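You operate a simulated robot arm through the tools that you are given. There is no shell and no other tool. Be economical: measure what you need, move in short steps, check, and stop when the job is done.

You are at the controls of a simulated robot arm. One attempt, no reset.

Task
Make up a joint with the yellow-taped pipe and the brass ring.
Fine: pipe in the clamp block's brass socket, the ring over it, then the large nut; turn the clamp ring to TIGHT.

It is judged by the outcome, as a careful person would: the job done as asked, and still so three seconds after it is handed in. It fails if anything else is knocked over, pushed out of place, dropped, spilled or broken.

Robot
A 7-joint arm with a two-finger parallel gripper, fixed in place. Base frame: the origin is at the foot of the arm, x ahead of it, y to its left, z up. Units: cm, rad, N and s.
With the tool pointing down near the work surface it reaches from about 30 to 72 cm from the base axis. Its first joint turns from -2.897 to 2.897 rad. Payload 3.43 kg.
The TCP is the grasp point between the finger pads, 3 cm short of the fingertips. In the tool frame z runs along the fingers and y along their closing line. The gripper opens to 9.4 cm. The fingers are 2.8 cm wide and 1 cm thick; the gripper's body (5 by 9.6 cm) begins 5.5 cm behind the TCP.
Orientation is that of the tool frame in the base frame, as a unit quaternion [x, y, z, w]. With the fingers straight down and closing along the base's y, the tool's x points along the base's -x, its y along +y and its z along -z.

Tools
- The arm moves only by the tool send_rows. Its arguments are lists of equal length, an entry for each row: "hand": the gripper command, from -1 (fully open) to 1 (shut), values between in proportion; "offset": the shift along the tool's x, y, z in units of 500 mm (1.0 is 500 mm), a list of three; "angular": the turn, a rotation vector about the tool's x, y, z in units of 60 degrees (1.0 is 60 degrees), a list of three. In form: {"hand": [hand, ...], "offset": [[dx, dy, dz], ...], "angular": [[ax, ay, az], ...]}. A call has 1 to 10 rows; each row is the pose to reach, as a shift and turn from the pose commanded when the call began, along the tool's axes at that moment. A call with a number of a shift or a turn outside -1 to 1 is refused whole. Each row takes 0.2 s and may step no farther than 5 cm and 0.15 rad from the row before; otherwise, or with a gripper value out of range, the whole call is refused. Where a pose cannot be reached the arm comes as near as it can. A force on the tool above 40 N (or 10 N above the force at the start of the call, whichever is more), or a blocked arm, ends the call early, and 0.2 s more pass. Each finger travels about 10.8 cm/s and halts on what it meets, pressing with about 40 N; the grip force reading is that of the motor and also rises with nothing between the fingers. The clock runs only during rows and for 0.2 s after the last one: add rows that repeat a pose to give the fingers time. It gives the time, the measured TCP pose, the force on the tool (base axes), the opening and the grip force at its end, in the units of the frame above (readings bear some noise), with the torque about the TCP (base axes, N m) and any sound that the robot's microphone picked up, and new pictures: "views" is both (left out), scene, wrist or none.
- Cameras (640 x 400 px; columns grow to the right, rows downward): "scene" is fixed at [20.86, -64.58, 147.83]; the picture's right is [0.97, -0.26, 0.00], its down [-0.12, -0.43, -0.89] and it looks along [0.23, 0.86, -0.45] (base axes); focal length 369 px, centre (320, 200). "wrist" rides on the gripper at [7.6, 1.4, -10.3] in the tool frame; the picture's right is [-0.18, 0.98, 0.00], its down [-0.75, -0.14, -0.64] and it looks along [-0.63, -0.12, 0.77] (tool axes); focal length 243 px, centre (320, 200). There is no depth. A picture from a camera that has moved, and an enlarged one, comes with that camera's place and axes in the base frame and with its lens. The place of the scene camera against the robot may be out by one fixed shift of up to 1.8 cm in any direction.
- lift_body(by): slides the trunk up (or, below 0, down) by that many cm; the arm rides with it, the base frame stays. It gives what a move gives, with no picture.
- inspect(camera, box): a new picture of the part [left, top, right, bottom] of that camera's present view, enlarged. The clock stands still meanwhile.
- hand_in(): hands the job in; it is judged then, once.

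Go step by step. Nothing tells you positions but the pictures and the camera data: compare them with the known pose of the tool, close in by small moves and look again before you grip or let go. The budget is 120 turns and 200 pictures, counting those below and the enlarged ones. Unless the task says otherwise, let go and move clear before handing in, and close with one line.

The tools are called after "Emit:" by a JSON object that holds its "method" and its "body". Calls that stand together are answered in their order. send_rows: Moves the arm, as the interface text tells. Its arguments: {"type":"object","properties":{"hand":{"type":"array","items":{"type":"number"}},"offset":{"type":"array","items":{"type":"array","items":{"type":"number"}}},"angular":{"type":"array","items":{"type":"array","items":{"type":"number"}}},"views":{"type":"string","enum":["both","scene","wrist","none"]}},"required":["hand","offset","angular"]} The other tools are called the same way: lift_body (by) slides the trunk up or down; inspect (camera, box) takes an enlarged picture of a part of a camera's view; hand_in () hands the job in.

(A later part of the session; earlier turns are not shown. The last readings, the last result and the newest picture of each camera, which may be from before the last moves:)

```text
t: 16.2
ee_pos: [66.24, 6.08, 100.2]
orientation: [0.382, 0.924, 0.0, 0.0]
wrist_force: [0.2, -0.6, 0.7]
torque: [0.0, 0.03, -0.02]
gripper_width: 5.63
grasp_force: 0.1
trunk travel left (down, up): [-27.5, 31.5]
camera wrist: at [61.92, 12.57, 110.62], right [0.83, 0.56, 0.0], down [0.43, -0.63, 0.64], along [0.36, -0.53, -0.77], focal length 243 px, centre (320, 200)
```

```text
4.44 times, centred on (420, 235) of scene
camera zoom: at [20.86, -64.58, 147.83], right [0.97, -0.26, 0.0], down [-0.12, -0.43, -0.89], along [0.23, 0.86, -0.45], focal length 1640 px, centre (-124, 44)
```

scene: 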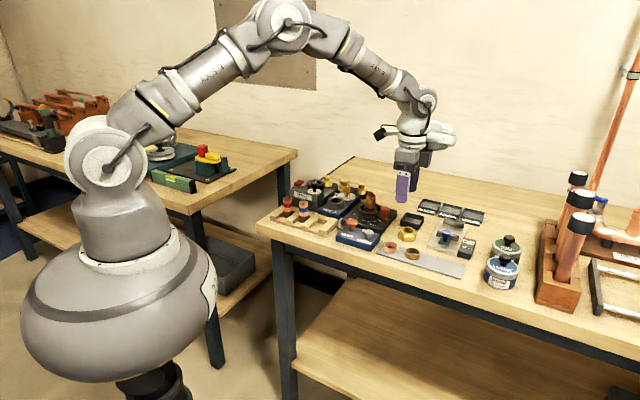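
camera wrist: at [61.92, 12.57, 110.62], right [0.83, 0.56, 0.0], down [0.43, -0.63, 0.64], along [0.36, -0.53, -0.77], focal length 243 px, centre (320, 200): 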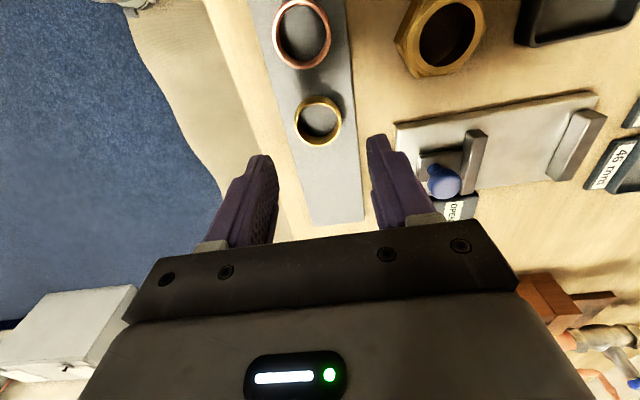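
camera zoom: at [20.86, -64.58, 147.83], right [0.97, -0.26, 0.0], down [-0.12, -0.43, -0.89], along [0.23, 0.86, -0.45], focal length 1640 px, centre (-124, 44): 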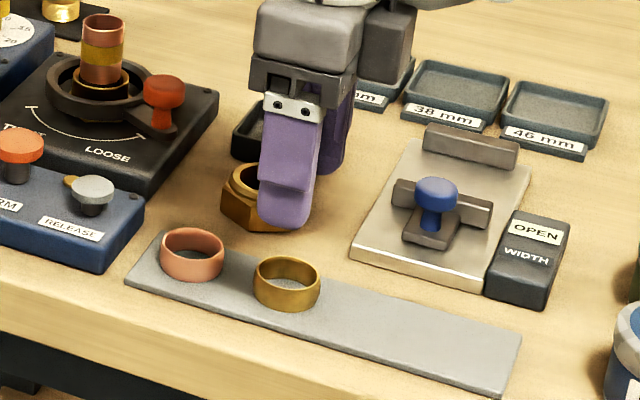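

The brass ring is about 3.6 cm across, with its top at about z 92.7, and it's slightly off the axis. I'll correct that and descend around it.

Emit:
{"method": "send_rows", "body": {"hand": [-0.2, -0.2, -0.2, -0.2], "offset": [[0.007, -0.003, 0], [0.007, -0.003, 0.04], [0.007, -0.003, 0.08], [0.007, -0.003, 0.108]], "angular": [[0, 0, 0], [0, 0, 0], [0, 0, 0], [0, 0, 0]], "views": "wrist"}}

Emit:
{"method": "inspect", "body": {"camera": "wrist", "box": [220, 60, 420, 220]}}

Emit:
{"method": "inspect", "body": {"camera": "scene", "box": [370, 200, 450, 280]}}

```text
t: 17.2
ee_pos: [65.77, 6.36, 94.82]
orientation: [0.382, 0.924, 0.0, 0.0]
wrist_force: [-0.3, 0.1, 0.9]
torque: [0.0, 0.02, 0.03]
gripper_width: 5.67
grasp_force: 0.0
trunk travel left (down, up): [-27.5, 31.5]
camera wrist: at [61.47, 12.78, 105.08], right [0.83, 0.56, 0.0], down [0.43, -0.63, 0.64], along [0.36, -0.53, -0.77], focal length 243 px, centre (320, 200)
```

wrist: 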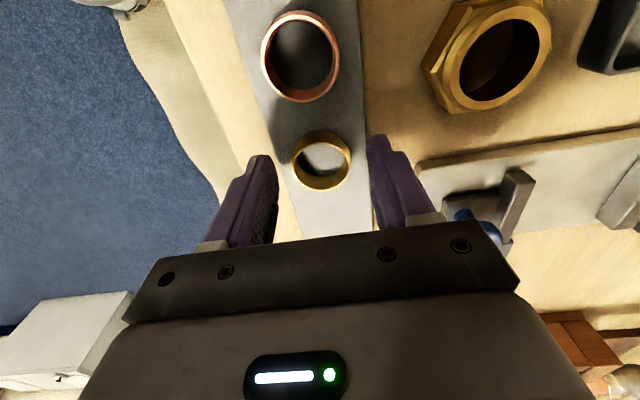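

```text
2.50 times, centred on (320, 140) of wrist
camera zoom: at [61.47, 12.78, 105.08], right [0.83, 0.56, 0.0], down [0.43, -0.63, 0.64], along [0.36, -0.53, -0.77], focal length 606 px, centre (320, 350)
```

zoom: 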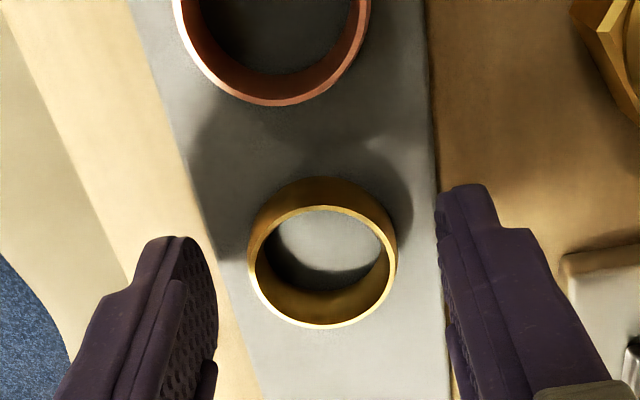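

```text
5.00 times, centred on (410, 240) of scene
camera zoom: at [20.86, -64.58, 147.83], right [0.97, -0.26, 0.0], down [-0.12, -0.43, -0.89], along [0.23, 0.86, -0.45], focal length 1844 px, centre (-130, 0)
```

zoom: 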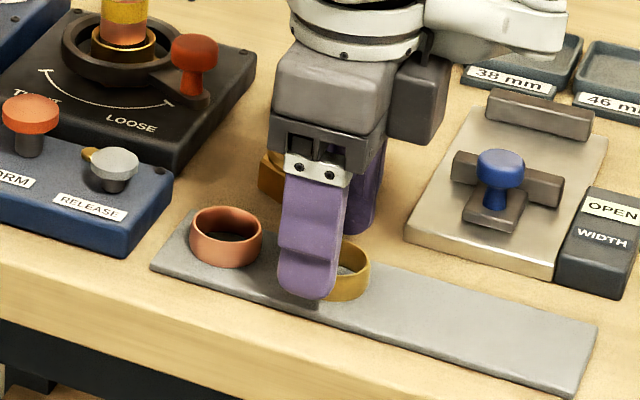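

The ring is centred, with the fingertips about 1 cm below its top. I'll grip and lift.

Emit:
{"method": "send_rows", "body": {"hand": [0.1, 1, 1, 1], "offset": [[0, 0, 0], [0, 0, 0], [0, 0, 0], [0, 0, 0]], "angular": [[0, 0, 0], [0, 0, 0], [0, 0, 0], [0, 0, 0]], "views": "none"}}

Emit:
{"method": "send_rows", "body": {"hand": [1, 1, 1, 1, 1], "offset": [[0, 0, -0.02], [0, 0, -0.06], [0, 0, -0.12], [0, 0, -0.18], [0, 0, -0.24]], "angular": [[0, 0, 0], [0, 0, 0], [0, 0, 0], [0, 0, 0], [0, 0, 0]], "views": "wrist"}}

Emit:
{"method": "inspect", "body": {"camera": "scene", "box": [350, 170, 450, 280]}}

Emit:
{"method": "inspect", "body": {"camera": "wrist", "box": [240, 60, 400, 220]}}

```text
t: 18.2
ee_pos: [65.81, 6.31, 94.79]
orientation: [0.382, 0.924, 0.001, 0.0]
wrist_force: [0.4, 0.0, 0.0]
torque: [0.01, 0.02, 0.0]
gripper_width: 3.63
grasp_force: 39.7
trunk travel left (down, up): [-27.5, 31.5]
```

```text
t: 19.4
ee_pos: [65.87, 6.39, 106.94]
orientation: [0.383, 0.924, 0.0, 0.0]
wrist_force: [0.3, -0.6, -0.5]
torque: [0.03, -0.02, 0.03]
gripper_width: 3.64
grasp_force: 40.4
trunk travel left (down, up): [-27.5, 31.5]
camera wrist: at [61.38, 12.65, 117.28], right [0.83, 0.56, 0.0], down [0.43, -0.63, 0.64], along [0.36, -0.53, -0.77], focal length 243 px, centre (320, 200)
```

wrist: 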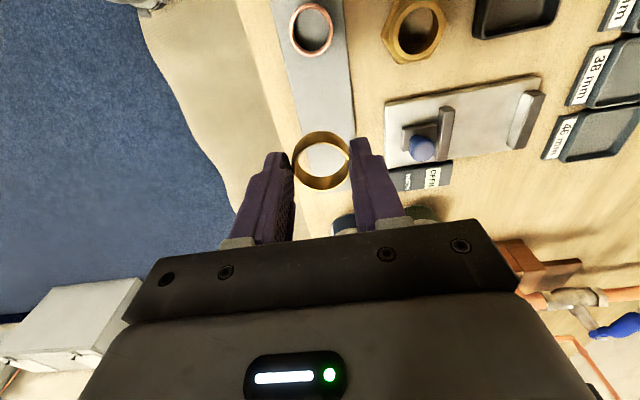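

```text
3.64 times, centred on (400, 225) of scene
camera zoom: at [20.86, -64.58, 147.83], right [0.97, -0.26, 0.0], down [-0.12, -0.43, -0.89], along [0.23, 0.86, -0.45], focal length 1341 px, centre (29, 109)
```

zoom: 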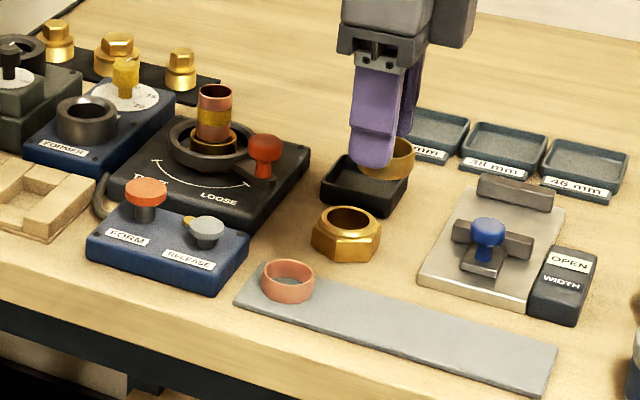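

```text
2.50 times, centred on (320, 140) of wrist
camera zoom: at [61.38, 12.65, 117.28], right [0.83, 0.56, 0.0], down [0.43, -0.63, 0.64], along [0.36, -0.53, -0.77], focal length 606 px, centre (320, 350)
```

zoom: 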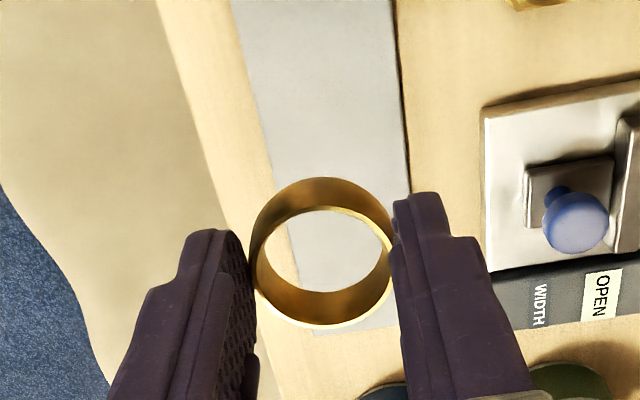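

The ring is held, 3.63 cm across. I'll carry it over the pipe and check the alignment.

Emit:
{"method": "send_rows", "body": {"hand": [1, 1, 1, 1, 1, 1], "offset": [[0.057, 0.043, 0], [0.114, 0.086, 0], [0.17, 0.13, 0], [0.226, 0.173, 0], [0.282, 0.216, 0], [0.337, 0.258, 0]], "angular": [[0, 0, 0], [0, 0, 0], [0, 0, 0], [0, 0, 0], [0, 0, 0], [0, 0, 0]], "views": "wrist"}}

Emit:
{"method": "inspect", "body": {"camera": "wrist", "box": [240, 60, 400, 220]}}

Emit:
{"method": "inspect", "body": {"camera": "scene", "box": [330, 170, 410, 230]}}

```text
t: 20.8
ee_pos: [62.79, 27.33, 106.92]
orientation: [0.382, 0.924, 0.001, 0.0]
wrist_force: [0.4, -0.5, -0.6]
torque: [-0.03, 0.0, 0.0]
gripper_width: 3.63
grasp_force: 40.3
trunk travel left (down, up): [-27.5, 31.5]
camera wrist: at [58.52, 33.83, 117.24], right [0.83, 0.56, 0.0], down [0.43, -0.63, 0.64], along [0.36, -0.53, -0.77], focal length 243 px, centre (320, 200)
```

wrist: 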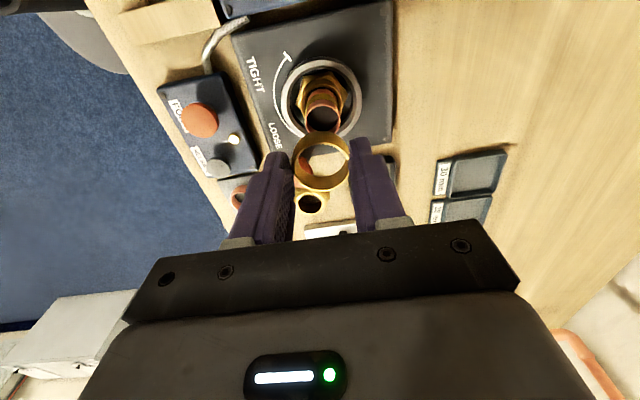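

```text
2.50 times, centred on (320, 140) of wrist
camera zoom: at [58.52, 33.83, 117.24], right [0.83, 0.56, 0.0], down [0.43, -0.63, 0.64], along [0.36, -0.53, -0.77], focal length 606 px, centre (320, 350)
```

zoom: 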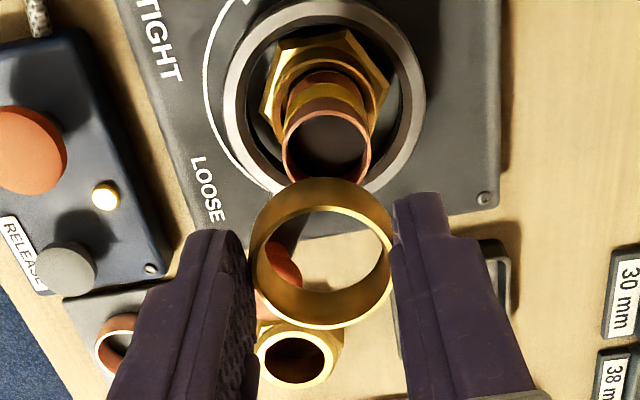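

```text
6.67 times, centred on (370, 200) of scene
camera zoom: at [20.86, -64.58, 147.83], right [0.97, -0.26, 0.0], down [-0.12, -0.43, -0.89], along [0.23, 0.86, -0.45], focal length 2459 px, centre (-13, 200)
```

zoom: 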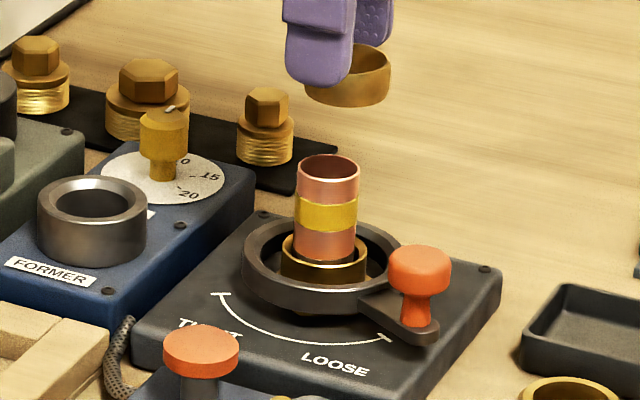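

The two views disagree slightly on alignment. I'll lower the ring to just above the pipe rim and compare again.

Emit:
{"method": "send_rows", "body": {"hand": [1, 1, 1], "offset": [[0, 0, 0.03], [0, 0, 0.06], [0, 0, 0.078]], "angular": [[0, 0, 0], [0, 0, 0], [0, 0, 0]], "views": "none"}}

Emit:
{"method": "inspect", "body": {"camera": "wrist", "box": [260, 90, 380, 200]}}

Emit:
{"method": "inspect", "body": {"camera": "scene", "box": [340, 175, 400, 220]}}

```text
t: 21.6
ee_pos: [62.95, 27.33, 103.0]
orientation: [0.382, 0.924, 0.0, 0.001]
wrist_force: [-0.2, -0.1, 0.7]
torque: [0.01, -0.02, 0.01]
gripper_width: 3.64
grasp_force: 39.7
trunk travel left (down, up): [-27.5, 31.5]
```

```text
3.64 times, centred on (320, 145) of wrist
camera zoom: at [58.53, 33.69, 113.3], right [0.83, 0.56, 0.0], down [0.43, -0.63, 0.64], along [0.36, -0.53, -0.77], focal length 882 px, centre (320, 400)
```

zoom: 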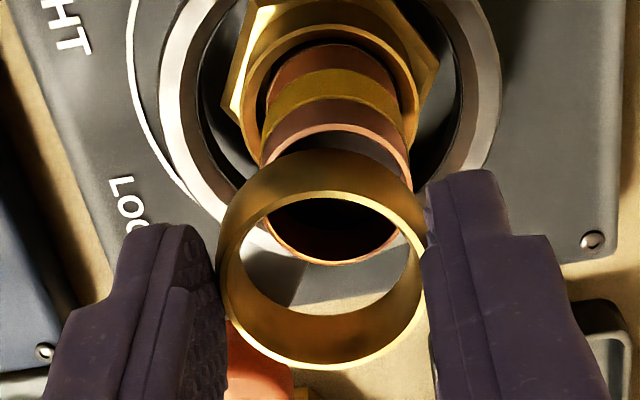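

```text
8.89 times, centred on (370, 198) of scene
camera zoom: at [20.86, -64.58, 147.83], right [0.97, -0.26, 0.0], down [-0.12, -0.43, -0.89], along [0.23, 0.86, -0.45], focal length 3279 px, centre (-124, 222)
```

zoom: 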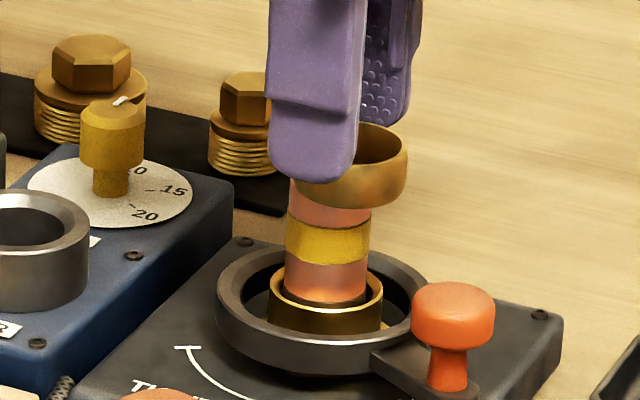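

Comparing both views, the ring needs to shift about +0.4 in tool x and +0.2 in tool y. I'll apply that and re-check.

Emit:
{"method": "send_rows", "body": {"hand": [1, 1], "offset": [[0.0084, 0.0036, 0], [0.0084, 0.0036, 0]], "angular": [[0, 0, 0], [0, 0, 0]], "views": "none"}}

Emit:
{"method": "inspect", "body": {"camera": "wrist", "box": [260, 90, 380, 200]}}

Emit:
{"method": "inspect", "body": {"camera": "scene", "box": [340, 175, 400, 220]}}

```text
t: 22.2
ee_pos: [62.66, 27.68, 103.02]
orientation: [0.382, 0.924, -0.001, 0.0]
wrist_force: [-0.3, -0.3, 2.1]
torque: [-0.03, -0.01, -0.01]
gripper_width: 3.64
grasp_force: 40.3
trunk travel left (down, up): [-27.5, 31.5]
```

```text
3.64 times, centred on (320, 145) of wrist
camera zoom: at [58.37, 34.13, 113.28], right [0.83, 0.56, 0.0], down [0.43, -0.63, 0.64], along [0.36, -0.53, -0.77], focal length 882 px, centre (320, 400)
```

zoom: 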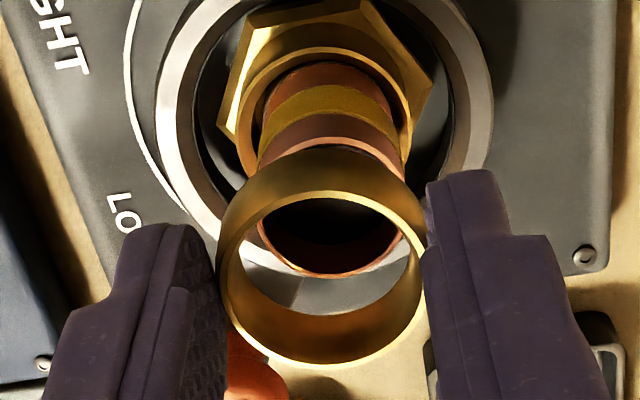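

```text
8.89 times, centred on (370, 198) of scene
camera zoom: at [20.86, -64.58, 147.83], right [0.97, -0.26, 0.0], down [-0.12, -0.43, -0.89], along [0.23, 0.86, -0.45], focal length 3279 px, centre (-124, 222)
```

zoom: 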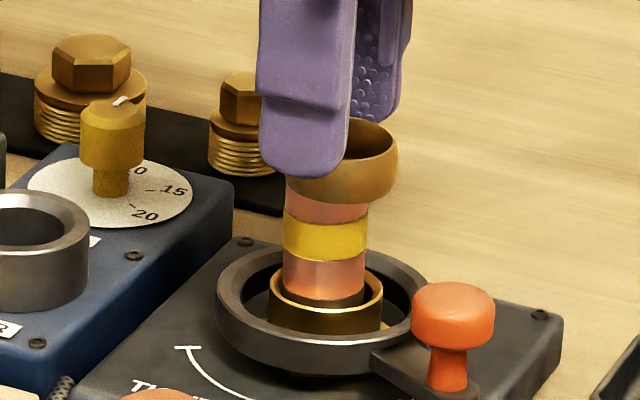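

The pipe seems to have shifted a touch, so I'll lift the ring 1 cm and look again.

Emit:
{"method": "send_rows", "body": {"hand": [1, 1], "offset": [[0, 0, -0.01], [0, 0, -0.024]], "angular": [[0, 0, 0], [0, 0, 0]], "views": "none"}}

Emit:
{"method": "inspect", "body": {"camera": "wrist", "box": [260, 90, 380, 200]}}

Emit:
{"method": "inspect", "body": {"camera": "scene", "box": [340, 175, 400, 220]}}

```text
t: 22.8
ee_pos: [62.68, 27.68, 104.09]
orientation: [0.382, 0.924, 0.0, 0.0]
wrist_force: [-0.3, 1.3, 0.2]
torque: [-0.01, 0.0, 0.0]
gripper_width: 3.65
grasp_force: 40.0
trunk travel left (down, up): [-27.5, 31.5]
```

```text
3.64 times, centred on (320, 145) of wrist
camera zoom: at [58.38, 34.13, 114.43], right [0.83, 0.56, 0.0], down [0.43, -0.63, 0.64], along [0.36, -0.53, -0.77], focal length 882 px, centre (320, 400)
```

zoom: 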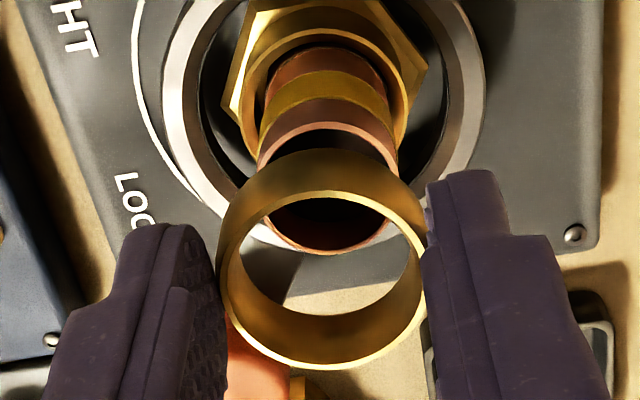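

```text
8.89 times, centred on (370, 198) of scene
camera zoom: at [20.86, -64.58, 147.83], right [0.97, -0.26, 0.0], down [-0.12, -0.43, -0.89], along [0.23, 0.86, -0.45], focal length 3279 px, centre (-124, 222)
```

zoom: 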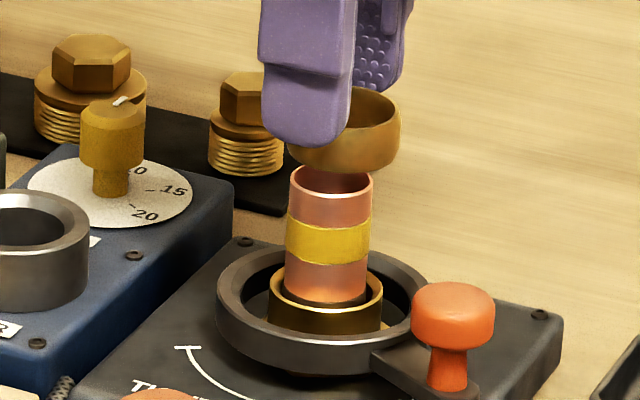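

The ring still sits about 0.4 cm short in tool x and 0.15 in tool y. I'll apply the correction while clear of the rim.

Emit:
{"method": "send_rows", "body": {"hand": [1, 1], "offset": [[0.008, 0.0028, 0], [0.008, 0.0028, 0]], "angular": [[0, 0, 0], [0, 0, 0]], "views": "none"}}

Emit:
{"method": "inspect", "body": {"camera": "wrist", "box": [260, 90, 380, 200]}}

Emit:
{"method": "inspect", "body": {"camera": "scene", "box": [340, 175, 400, 220]}}

```text
t: 23.4
ee_pos: [62.63, 28.18, 104.25]
orientation: [0.383, 0.924, -0.001, -0.001]
wrist_force: [0.3, 0.0, -0.5]
torque: [0.03, 0.02, 0.0]
gripper_width: 3.62
grasp_force: 40.1
trunk travel left (down, up): [-27.5, 31.5]
```

```text
3.64 times, centred on (320, 145) of wrist
camera zoom: at [58.29, 34.55, 114.49], right [0.83, 0.56, 0.0], down [0.43, -0.63, 0.64], along [0.36, -0.53, -0.77], focal length 882 px, centre (320, 400)
```

zoom: 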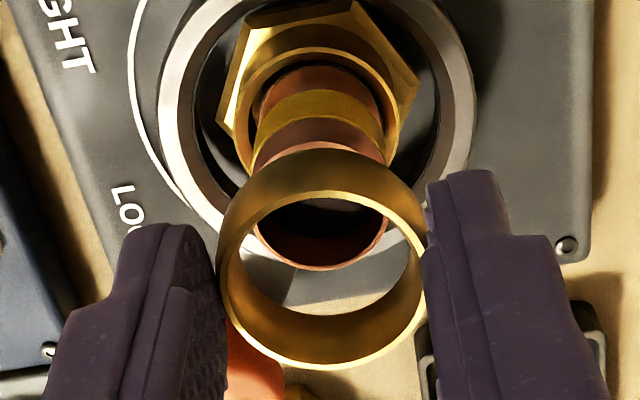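

```text
8.89 times, centred on (370, 198) of scene
camera zoom: at [20.86, -64.58, 147.83], right [0.97, -0.26, 0.0], down [-0.12, -0.43, -0.89], along [0.23, 0.86, -0.45], focal length 3279 px, centre (-124, 222)
```

zoom: 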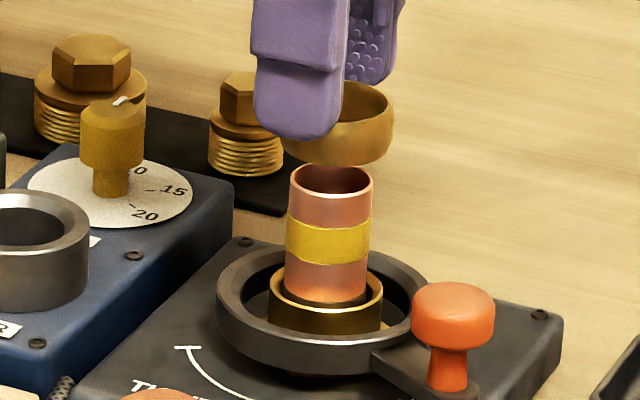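

Nearly there. I'll make one last fine shift and lower the ring gently over the rim.

Emit:
{"method": "send_rows", "body": {"hand": [1, 1, 1, 1], "offset": [[0.003, -0.001, 0], [0.003, -0.001, 0.012], [0.003, -0.001, 0.024], [0.003, -0.001, 0.032]], "angular": [[0, 0, 0], [0, 0, 0], [0, 0, 0], [0, 0, 0]], "views": "none"}}

Emit:
{"method": "inspect", "body": {"camera": "wrist", "box": [260, 90, 380, 200]}}

Emit:
{"method": "inspect", "body": {"camera": "scene", "box": [340, 175, 400, 220]}}

```text
t: 24.4
ee_pos: [62.46, 28.22, 102.69]
orientation: [0.383, 0.924, 0.0, 0.0]
wrist_force: [-0.1, 0.5, -1.0]
torque: [0.01, 0.0, 0.04]
gripper_width: 3.61
grasp_force: 39.8
trunk travel left (down, up): [-27.5, 31.5]
```

```text
3.64 times, centred on (320, 145) of wrist
camera zoom: at [58.11, 34.59, 112.92], right [0.83, 0.56, 0.0], down [0.43, -0.63, 0.64], along [0.36, -0.53, -0.77], focal length 882 px, centre (320, 400)
```

zoom: 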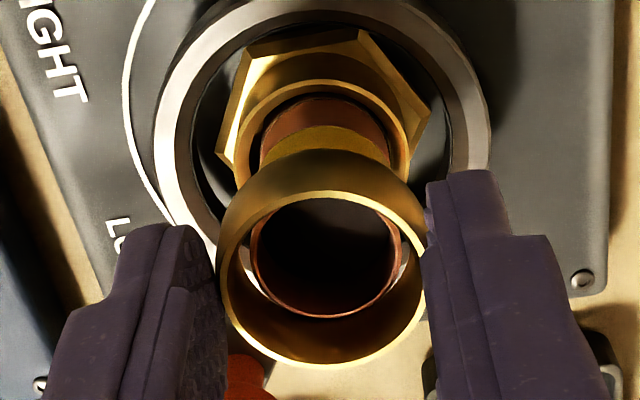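

```text
8.89 times, centred on (370, 198) of scene
camera zoom: at [20.86, -64.58, 147.83], right [0.97, -0.26, 0.0], down [-0.12, -0.43, -0.89], along [0.23, 0.86, -0.45], focal length 3279 px, centre (-124, 222)
```

zoom: 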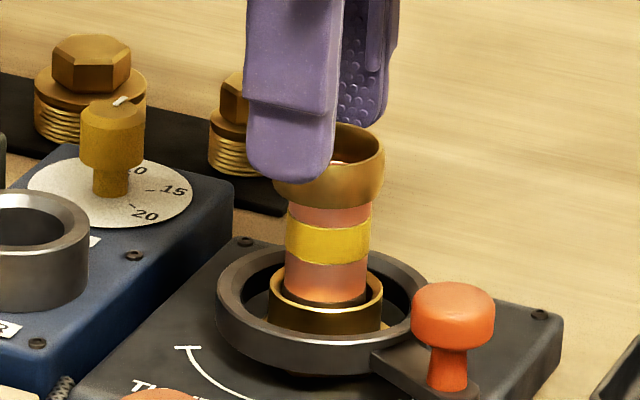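

The ring is over the pipe now. I'll lower it towards the socket.

Emit:
{"method": "send_rows", "body": {"hand": [1, 1, 1, 1, 1], "offset": [[0, 0, 0.012], [0, 0, 0.024], [0, 0, 0.036], [0, 0, 0.048], [0, 0, 0.058]], "angular": [[0, 0, 0], [0, 0, 0], [0, 0, 0], [0, 0, 0], [0, 0, 0]], "views": "none"}}

Emit:
{"method": "inspect", "body": {"camera": "wrist", "box": [260, 90, 380, 200]}}

Emit:
{"method": "inspect", "body": {"camera": "scene", "box": [340, 175, 400, 220]}}

```text
t: 25.6
ee_pos: [62.46, 28.29, 99.7]
orientation: [0.383, 0.924, 0.0, 0.001]
wrist_force: [0.2, -0.8, 0.1]
torque: [-0.01, 0.01, -0.01]
gripper_width: 3.62
grasp_force: 39.6
trunk travel left (down, up): [-27.5, 31.5]
```

```text
3.64 times, centred on (320, 145) of wrist
camera zoom: at [58.12, 34.68, 110.02], right [0.83, 0.56, 0.0], down [0.43, -0.63, 0.64], along [0.36, -0.53, -0.77], focal length 882 px, centre (320, 400)
```

zoom: 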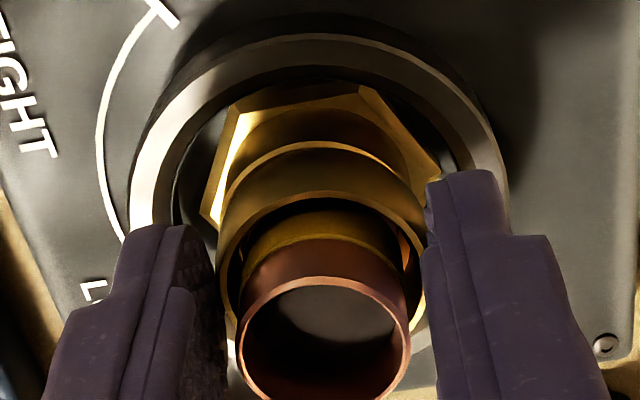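

```text
8.89 times, centred on (370, 198) of scene
camera zoom: at [20.86, -64.58, 147.83], right [0.97, -0.26, 0.0], down [-0.12, -0.43, -0.89], along [0.23, 0.86, -0.45], focal length 3279 px, centre (-124, 222)
```

zoom: 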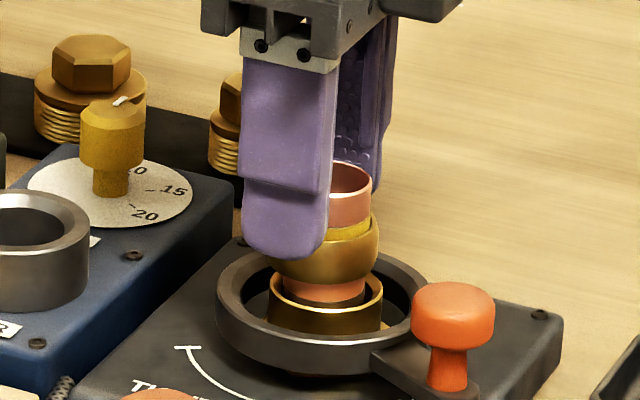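

Emit:
{"method": "send_rows", "body": {"hand": [1, 1, 1, 1, 1], "offset": [[0, 0, 0.004], [0, 0, 0.008], [0, 0, 0.012], [0, 0, 0.016], [0, 0, 0.019]], "angular": [[0, 0, 0], [0, 0, 0], [0, 0, 0], [0, 0, 0], [0, 0, 0]], "views": "none"}}

Emit:
{"method": "inspect", "body": {"camera": "wrist", "box": [260, 90, 380, 200]}}

Emit:
{"method": "inspect", "body": {"camera": "scene", "box": [340, 175, 400, 220]}}

```text
t: 26.8
ee_pos: [62.56, 28.26, 99.08]
orientation: [0.383, 0.924, 0.003, 0.002]
wrist_force: [2.7, 2.1, 20.5]
torque: [0.14, 0.05, -0.02]
gripper_width: 3.62
grasp_force: 39.9
trunk travel left (down, up): [-27.5, 31.5]
```

```text
3.64 times, centred on (320, 145) of wrist
camera zoom: at [58.11, 34.59, 109.26], right [0.82, 0.57, 0.0], down [0.43, -0.63, 0.64], along [0.37, -0.53, -0.77], focal length 882 px, centre (320, 400)
```

zoom: 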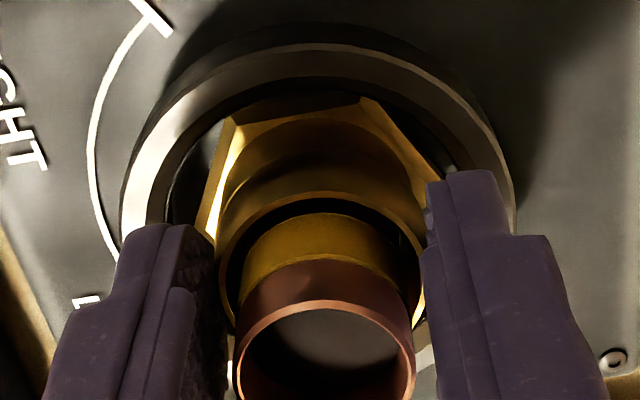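

```text
8.89 times, centred on (370, 198) of scene
camera zoom: at [20.86, -64.58, 147.83], right [0.97, -0.26, 0.0], down [-0.12, -0.43, -0.89], along [0.23, 0.86, -0.45], focal length 3279 px, centre (-124, 222)
```

zoom: 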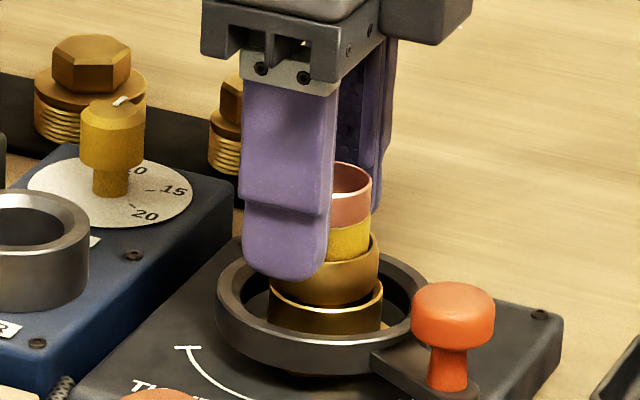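

The ring has contacted the socket rim and is centred. I'll ease the load, open slightly and rise.

Emit:
{"method": "send_rows", "body": {"hand": [1, 0.5, -0.05, -0.05, -0.05, -0.05, -0.05, -0.05], "offset": [[0, 0, -0.005], [0, 0, -0.005], [0, 0, -0.005], [0, 0, -0.005], [0, 0, -0.03], [0, 0, -0.08], [0, 0, -0.15], [0, 0, -0.22]], "angular": [[0, 0, 0], [0, 0, 0], [0, 0, 0], [0, 0, 0], [0, 0, 0], [0, 0, 0], [0, 0, 0], [0, 0, 0]], "views": "wrist"}}

Emit:
{"method": "inspect", "body": {"camera": "wrist", "box": [240, 20, 400, 180]}}

Emit:
{"method": "inspect", "body": {"camera": "scene", "box": [340, 175, 400, 220]}}

```text
t: 28.6
ee_pos: [62.38, 28.18, 109.77]
orientation: [0.383, 0.924, -0.001, 0.001]
wrist_force: [-0.1, -0.1, 0.6]
torque: [0.01, -0.04, 0.04]
gripper_width: 4.95
grasp_force: 0.1
trunk travel left (down, up): [-27.5, 31.5]
camera wrist: at [58.07, 34.69, 120.01], right [0.83, 0.56, 0.0], down [0.43, -0.63, 0.64], along [0.36, -0.53, -0.77], focal length 243 px, centre (320, 200)
```

wrist: 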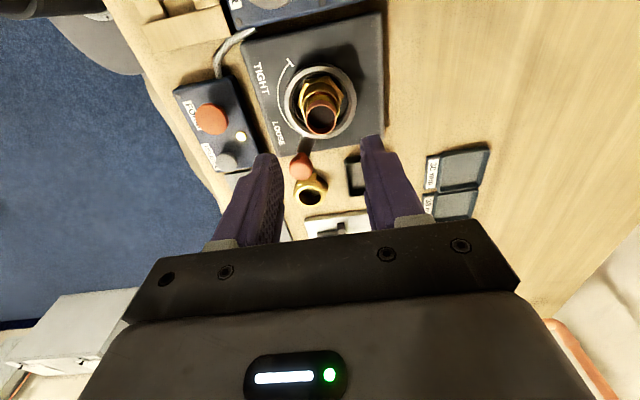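

```text
2.50 times, centred on (320, 100) of wrist
camera zoom: at [58.07, 34.69, 120.01], right [0.83, 0.56, 0.0], down [0.43, -0.63, 0.64], along [0.36, -0.53, -0.77], focal length 606 px, centre (320, 450)
```

zoom: 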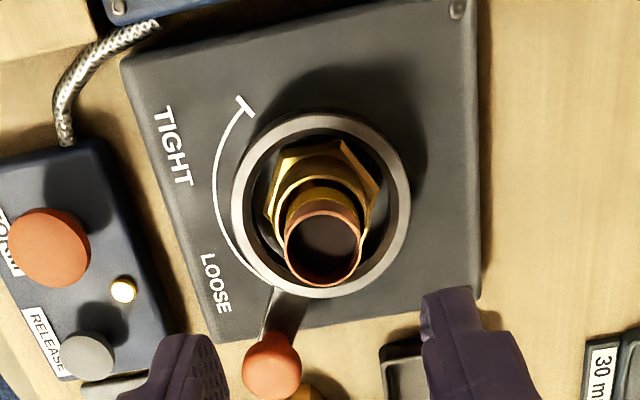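

```text
8.89 times, centred on (370, 198) of scene
camera zoom: at [20.86, -64.58, 147.83], right [0.97, -0.26, 0.0], down [-0.12, -0.43, -0.89], along [0.23, 0.86, -0.45], focal length 3279 px, centre (-124, 222)
```

zoom: 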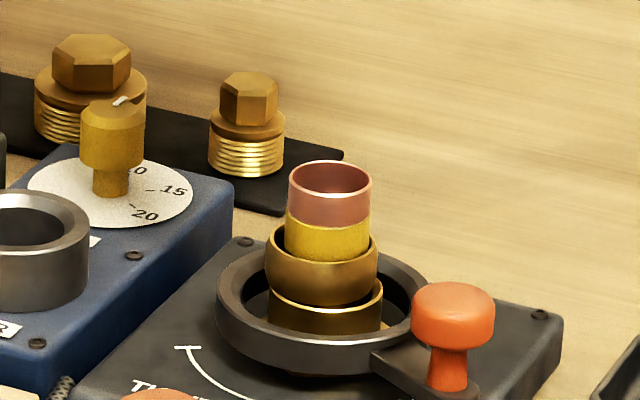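

The ring sits on the socket around the pipe. Next is the large nut, and I'll move towards it.

Emit:
{"method": "send_rows", "body": {"hand": [-0.2, -0.4, -0.6, -0.7], "offset": [[-0.055, -0.024, 0], [-0.11, -0.048, 0], [-0.16, -0.071, 0.01], [-0.209, -0.093, 0.03]], "angular": [[0, 0, 0], [0, 0, 0], [0, 0, 0], [0, 0, 0]], "views": "wrist"}}

Emit:
{"method": "inspect", "body": {"camera": "wrist", "box": [240, 20, 440, 180]}}

Emit:
{"method": "inspect", "body": {"camera": "scene", "box": [370, 200, 450, 260]}}

```text
t: 29.6
ee_pos: [66.78, 17.47, 108.27]
orientation: [0.382, 0.924, 0.001, -0.001]
wrist_force: [1.4, -0.4, -0.1]
torque: [-0.01, 0.03, 0.0]
gripper_width: 7.96
grasp_force: 0.0
trunk travel left (down, up): [-27.5, 31.5]
camera wrist: at [62.38, 23.92, 118.49], right [0.82, 0.57, 0.0], down [0.43, -0.63, 0.64], along [0.36, -0.53, -0.77], focal length 243 px, centre (320, 200)
```

wrist: 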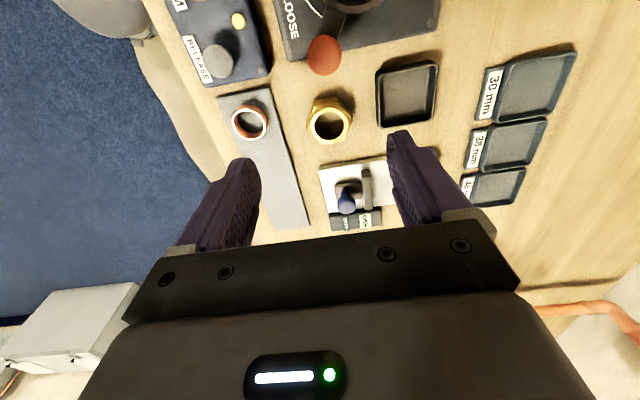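

```text
2.50 times, centred on (340, 100) of wrist
camera zoom: at [62.38, 23.92, 118.49], right [0.82, 0.57, 0.0], down [0.43, -0.63, 0.64], along [0.36, -0.53, -0.77], focal length 606 px, centre (270, 450)
```

zoom: 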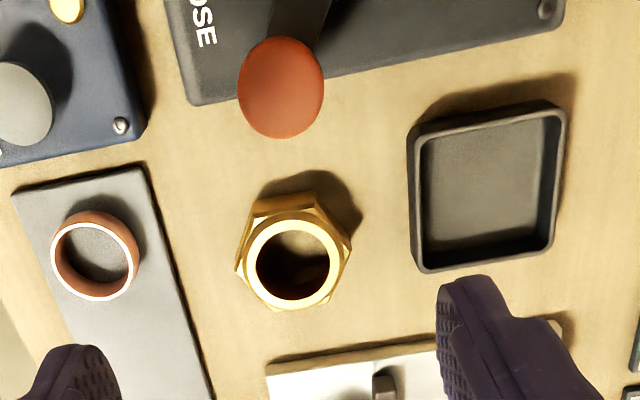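

```text
6.67 times, centred on (410, 230) of scene
camera zoom: at [20.86, -64.58, 147.83], right [0.97, -0.26, 0.0], down [-0.12, -0.43, -0.89], along [0.23, 0.86, -0.45], focal length 2459 px, centre (-280, 0)
```

zoom: 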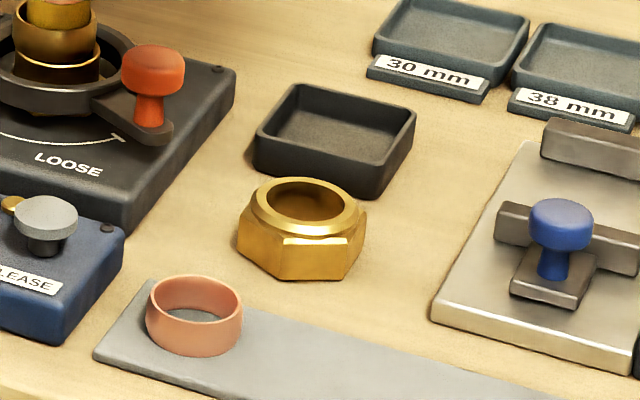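

The nut is near (69.3, 15.4), and its hex looks turned about 20° from my closing line. I'll come over it and lower for a closer look.

Emit:
{"method": "send_rows", "body": {"hand": [-0.6, -0.5, -0.4, -0.35], "offset": [[-0.035, 0.003, 0.02], [-0.067, 0.006, 0.05], [-0.067, 0.006, 0.1], [-0.067, 0.006, 0.14]], "angular": [[0, 0, 0], [0, 0, 0], [0, 0, 0], [0, 0, 0]], "views": "wrist"}}

Emit:
{"method": "inspect", "body": {"camera": "wrist", "box": [260, 50, 400, 180]}}

Emit:
{"method": "inspect", "body": {"camera": "scene", "box": [370, 200, 450, 260]}}

```text
t: 30.6
ee_pos: [69.22, 15.37, 101.16]
orientation: [0.383, 0.924, 0.0, 0.001]
wrist_force: [-0.4, 0.3, 0.0]
torque: [0.01, -0.02, -0.01]
gripper_width: 6.35
grasp_force: 0.0
trunk travel left (down, up): [-27.5, 31.5]
camera wrist: at [64.88, 21.76, 111.53], right [0.83, 0.56, 0.0], down [0.43, -0.63, 0.64], along [0.36, -0.53, -0.77], focal length 243 px, centre (320, 200)
```

wrist: 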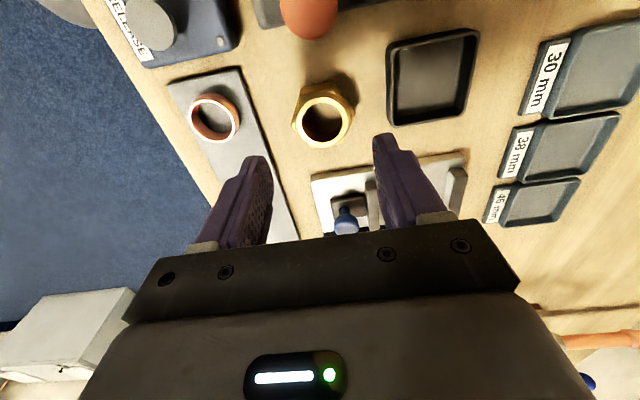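

```text
3.08 times, centred on (330, 115) of wrist
camera zoom: at [64.88, 21.76, 111.53], right [0.83, 0.56, 0.0], down [0.43, -0.63, 0.64], along [0.36, -0.53, -0.77], focal length 746 px, centre (289, 462)
```

zoom: 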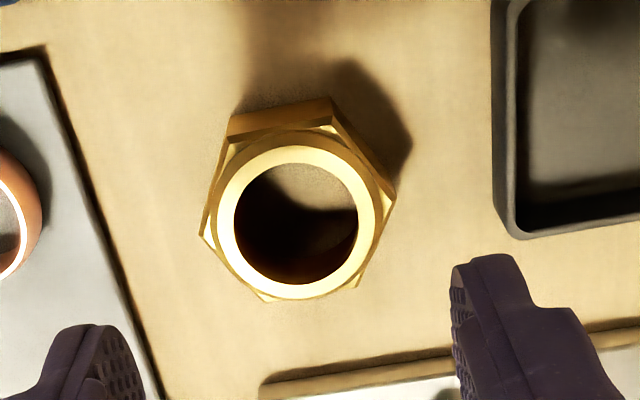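

```text
6.67 times, centred on (410, 230) of scene
camera zoom: at [20.86, -64.58, 147.83], right [0.97, -0.26, 0.0], down [-0.12, -0.43, -0.89], along [0.23, 0.86, -0.45], focal length 2459 px, centre (-280, 0)
```

zoom: 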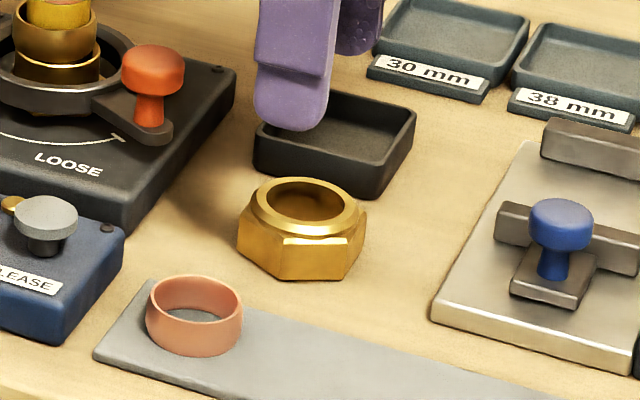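

The hex flats are 30° off my closing line. I'll turn +30°, centre and come lower.

Emit:
{"method": "send_rows", "body": {"hand": [-0.35, -0.35, -0.35, -0.35, -0.35], "offset": [[-0.002, 0.001, 0], [-0.004, 0.002, 0.01], [-0.006, 0.002, 0.02], [-0.006, 0.002, 0.04], [-0.006, 0.002, 0.07]], "angular": [[0, 0, 0.125], [0, 0, 0.25], [0, 0, 0.375], [0, 0, 0.5], [0, 0, 0.5]], "views": "wrist"}}

Emit:
{"method": "inspect", "body": {"camera": "wrist", "box": [260, 60, 400, 190]}}

Emit:
{"method": "inspect", "body": {"camera": "scene", "box": [370, 200, 450, 260]}}

```text
t: 31.8
ee_pos: [69.47, 15.15, 97.74]
orientation: [0.609, 0.793, 0.0, 0.0]
wrist_force: [0.8, 0.8, -0.7]
torque: [0.01, 0.0, 0.02]
gripper_width: 6.34
grasp_force: 0.1
trunk travel left (down, up): [-27.5, 31.5]
camera wrist: at [68.95, 22.91, 108.08], right [1.0, 0.08, 0.0], down [0.06, -0.76, 0.64], along [0.05, -0.64, -0.77], focal length 243 px, centre (320, 200)
```

wrist: 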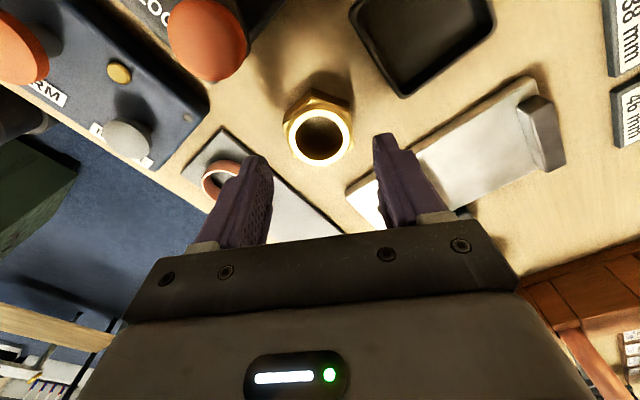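

```text
3.08 times, centred on (330, 125) of wrist
camera zoom: at [68.95, 22.91, 108.08], right [1.0, 0.08, 0.0], down [0.06, -0.76, 0.64], along [0.05, -0.64, -0.77], focal length 746 px, centre (289, 431)
```

zoom: 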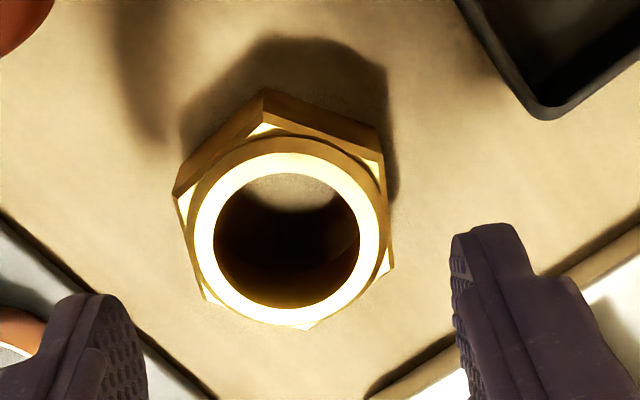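

```text
6.67 times, centred on (410, 230) of scene
camera zoom: at [20.86, -64.58, 147.83], right [0.97, -0.26, 0.0], down [-0.12, -0.43, -0.89], along [0.23, 0.86, -0.45], focal length 2459 px, centre (-280, 0)
```

zoom: 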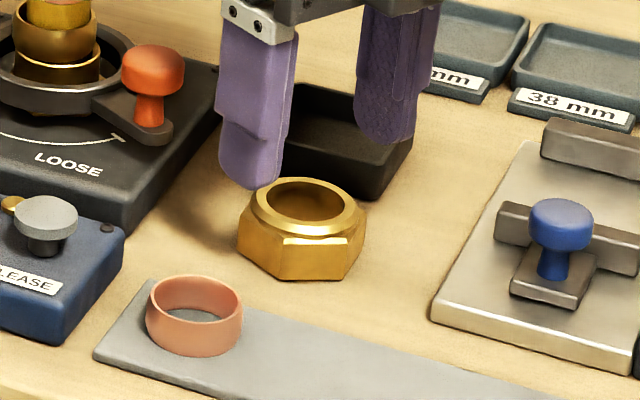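

The flats are now square to the pads. I'll apply a small centring correction and descend to the nut.

Emit:
{"method": "send_rows", "body": {"hand": [-0.35, -0.35, -0.35, -0.35], "offset": [[0.0056, -0.0015, 0.01], [0.0056, -0.0015, 0.035], [0.0056, -0.0015, 0.06], [0.0056, -0.0015, 0.079]], "angular": [[0, 0, 0], [0, 0, 0], [0, 0, 0], [0, 0, 0]], "views": "none"}}

Emit:
{"method": "inspect", "body": {"camera": "wrist", "box": [250, 80, 410, 210]}}

Emit:
{"method": "inspect", "body": {"camera": "scene", "box": [370, 200, 450, 260]}}

```text
t: 32.8
ee_pos: [69.47, 15.48, 93.63]
orientation: [0.609, 0.793, 0.001, 0.0]
wrist_force: [0.5, -0.2, -0.4]
torque: [0.0, -0.03, -0.03]
gripper_width: 6.36
grasp_force: 0.1
trunk travel left (down, up): [-27.5, 31.5]
```

```text
3.08 times, centred on (330, 145) of wrist
camera zoom: at [68.76, 23.16, 104.0], right [1.0, 0.08, 0.0], down [0.06, -0.76, 0.64], along [0.05, -0.64, -0.77], focal length 746 px, centre (289, 369)
```

zoom: 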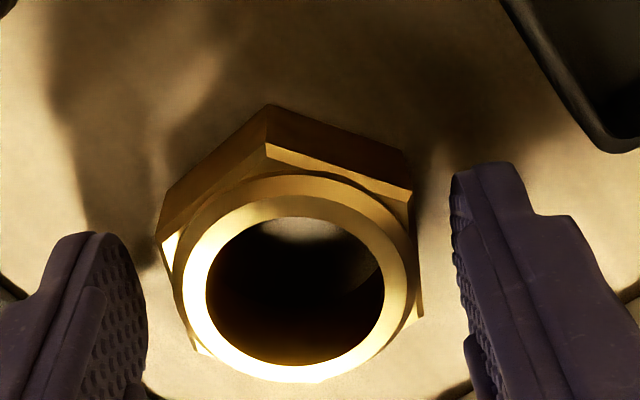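

```text
6.67 times, centred on (410, 230) of scene
camera zoom: at [20.86, -64.58, 147.83], right [0.97, -0.26, 0.0], down [-0.12, -0.43, -0.89], along [0.23, 0.86, -0.45], focal length 2459 px, centre (-280, 0)
```

zoom: 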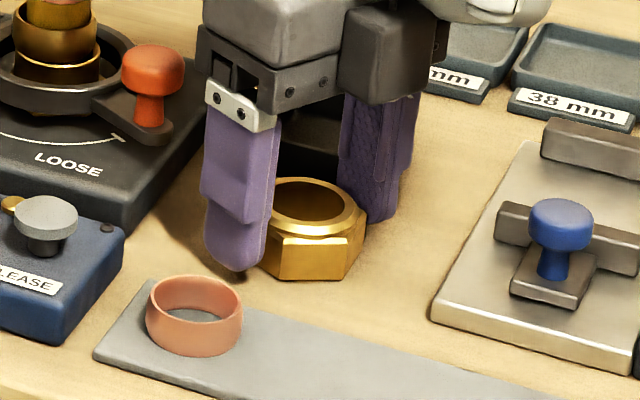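

The nut is well centred between the pads. I'll grip and lift.

Emit:
{"method": "send_rows", "body": {"hand": [0, 1, 1, 1], "offset": [[0, 0, 0], [0, 0, 0], [0, 0, 0], [0, 0, 0]], "angular": [[0, 0, 0], [0, 0, 0], [0, 0, 0], [0, 0, 0]], "views": "none"}}

Emit:
{"method": "send_rows", "body": {"hand": [1, 1, 1, 1, 1], "offset": [[0, 0, -0.02], [0, 0, -0.06], [0, 0, -0.12], [0, 0, -0.18], [0, 0, -0.26]], "angular": [[0, 0, 0], [0, 0, 0], [0, 0, 0], [0, 0, 0], [0, 0, 0]], "views": "wrist"}}

Emit:
{"method": "inspect", "body": {"camera": "wrist", "box": [250, 80, 410, 210]}}

Emit:
{"method": "inspect", "body": {"camera": "scene", "box": [350, 170, 450, 260]}}

```text
t: 33.8
ee_pos: [69.32, 15.46, 93.73]
orientation: [0.609, 0.793, 0.0, -0.001]
wrist_force: [0.4, 0.3, 0.5]
torque: [0.02, -0.02, -0.06]
gripper_width: 4.95
grasp_force: 40.1
trunk travel left (down, up): [-27.5, 31.5]
```

```text
t: 35.0
ee_pos: [69.29, 15.4, 106.95]
orientation: [0.609, 0.793, 0.001, 0.0]
wrist_force: [1.1, -0.4, -0.2]
torque: [0.01, 0.01, 0.01]
gripper_width: 4.94
grasp_force: 40.7
trunk travel left (down, up): [-27.5, 31.5]
camera wrist: at [68.8, 23.1, 117.18], right [1.0, 0.08, 0.0], down [0.06, -0.76, 0.64], along [0.05, -0.64, -0.77], focal length 243 px, centre (320, 200)
```

wrist: 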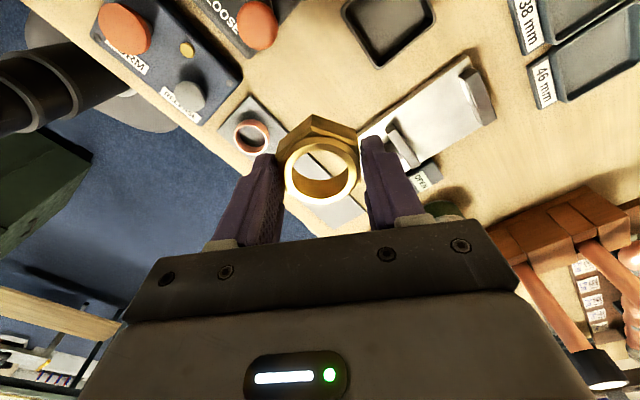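

```text
3.08 times, centred on (330, 145) of wrist
camera zoom: at [68.8, 23.1, 117.18], right [1.0, 0.08, 0.0], down [0.06, -0.76, 0.64], along [0.05, -0.64, -0.77], focal length 746 px, centre (289, 369)
```

zoom: 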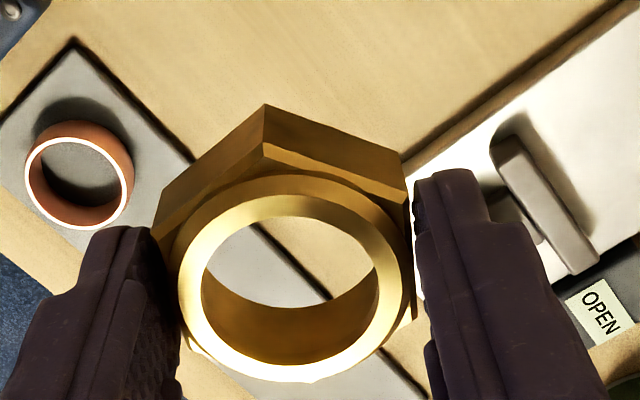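

```text
4.44 times, centred on (400, 215) of scene
camera zoom: at [20.86, -64.58, 147.83], right [0.97, -0.26, 0.0], down [-0.12, -0.43, -0.89], along [0.23, 0.86, -0.45], focal length 1640 px, centre (-36, 133)
```

zoom: 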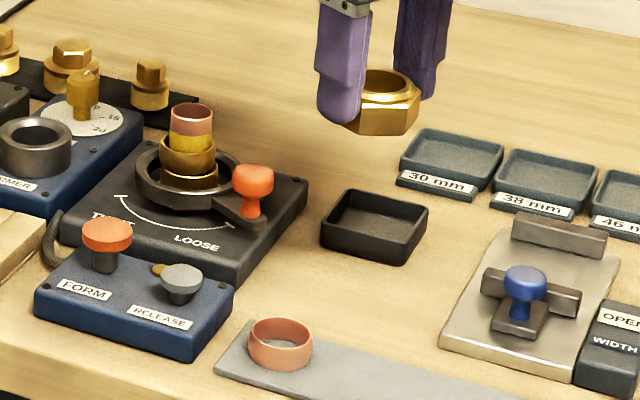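

The nut is held square, 4.94 cm across the flats. I'll carry it over the pipe.

Emit:
{"method": "send_rows", "body": {"hand": [1, 1, 1, 1], "offset": [[0.068, -0.015, 0], [0.136, -0.03, 0], [0.204, -0.046, 0], [0.271, -0.061, 0]], "angular": [[0, 0, 0], [0, 0, 0], [0, 0, 0], [0, 0, 0]], "views": "wrist"}}

Emit:
{"method": "inspect", "body": {"camera": "wrist", "box": [250, 60, 410, 210]}}

Emit:
{"method": "inspect", "body": {"camera": "scene", "box": [335, 165, 405, 220]}}

```text
t: 36.0
ee_pos: [62.58, 27.75, 106.84]
orientation: [0.608, 0.794, 0.0, -0.001]
wrist_force: [-0.4, 0.9, -0.4]
torque: [0.0, 0.0, 0.01]
gripper_width: 4.93
grasp_force: 39.8
trunk travel left (down, up): [-27.5, 31.5]
camera wrist: at [61.98, 35.49, 117.07], right [1.0, 0.08, 0.0], down [0.06, -0.76, 0.64], along [0.05, -0.64, -0.77], focal length 243 px, centre (320, 200)
```

wrist: 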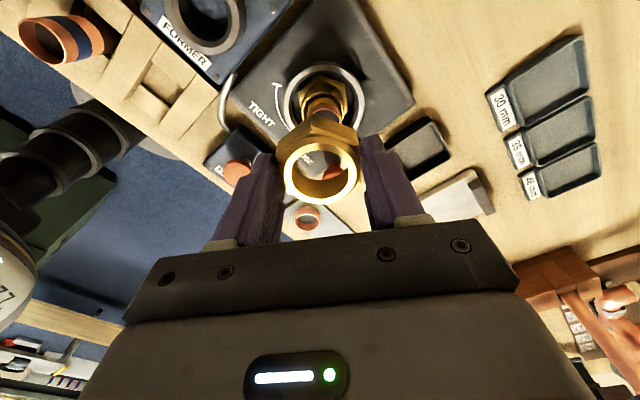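

```text
2.67 times, centred on (330, 135) of wrist
camera zoom: at [61.98, 35.49, 117.07], right [1.0, 0.08, 0.0], down [0.06, -0.76, 0.64], along [0.05, -0.64, -0.77], focal length 647 px, centre (293, 373)
```

zoom: 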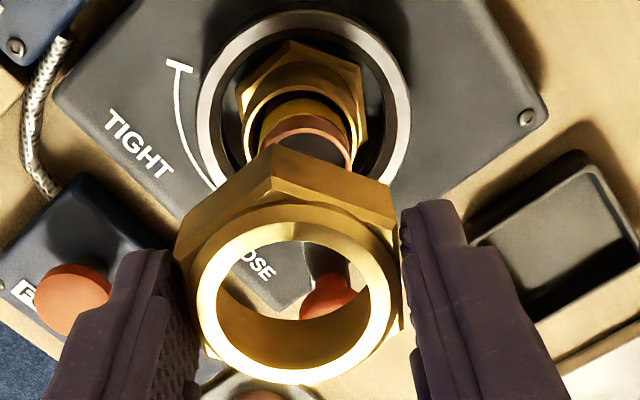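

```text
7.27 times, centred on (370, 192) of scene
camera zoom: at [20.86, -64.58, 147.83], right [0.97, -0.26, 0.0], down [-0.12, -0.43, -0.89], along [0.23, 0.86, -0.45], focal length 2683 px, centre (-44, 254)
```

zoom: 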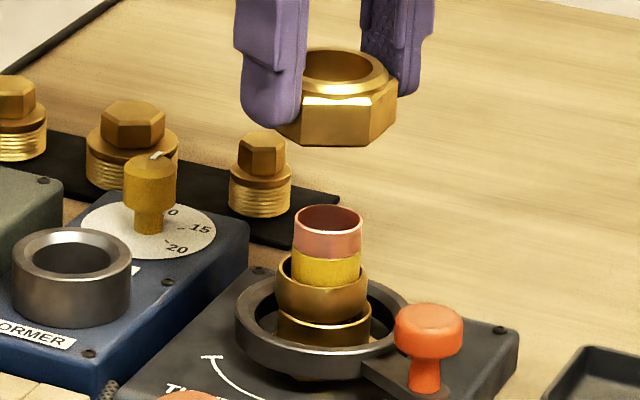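

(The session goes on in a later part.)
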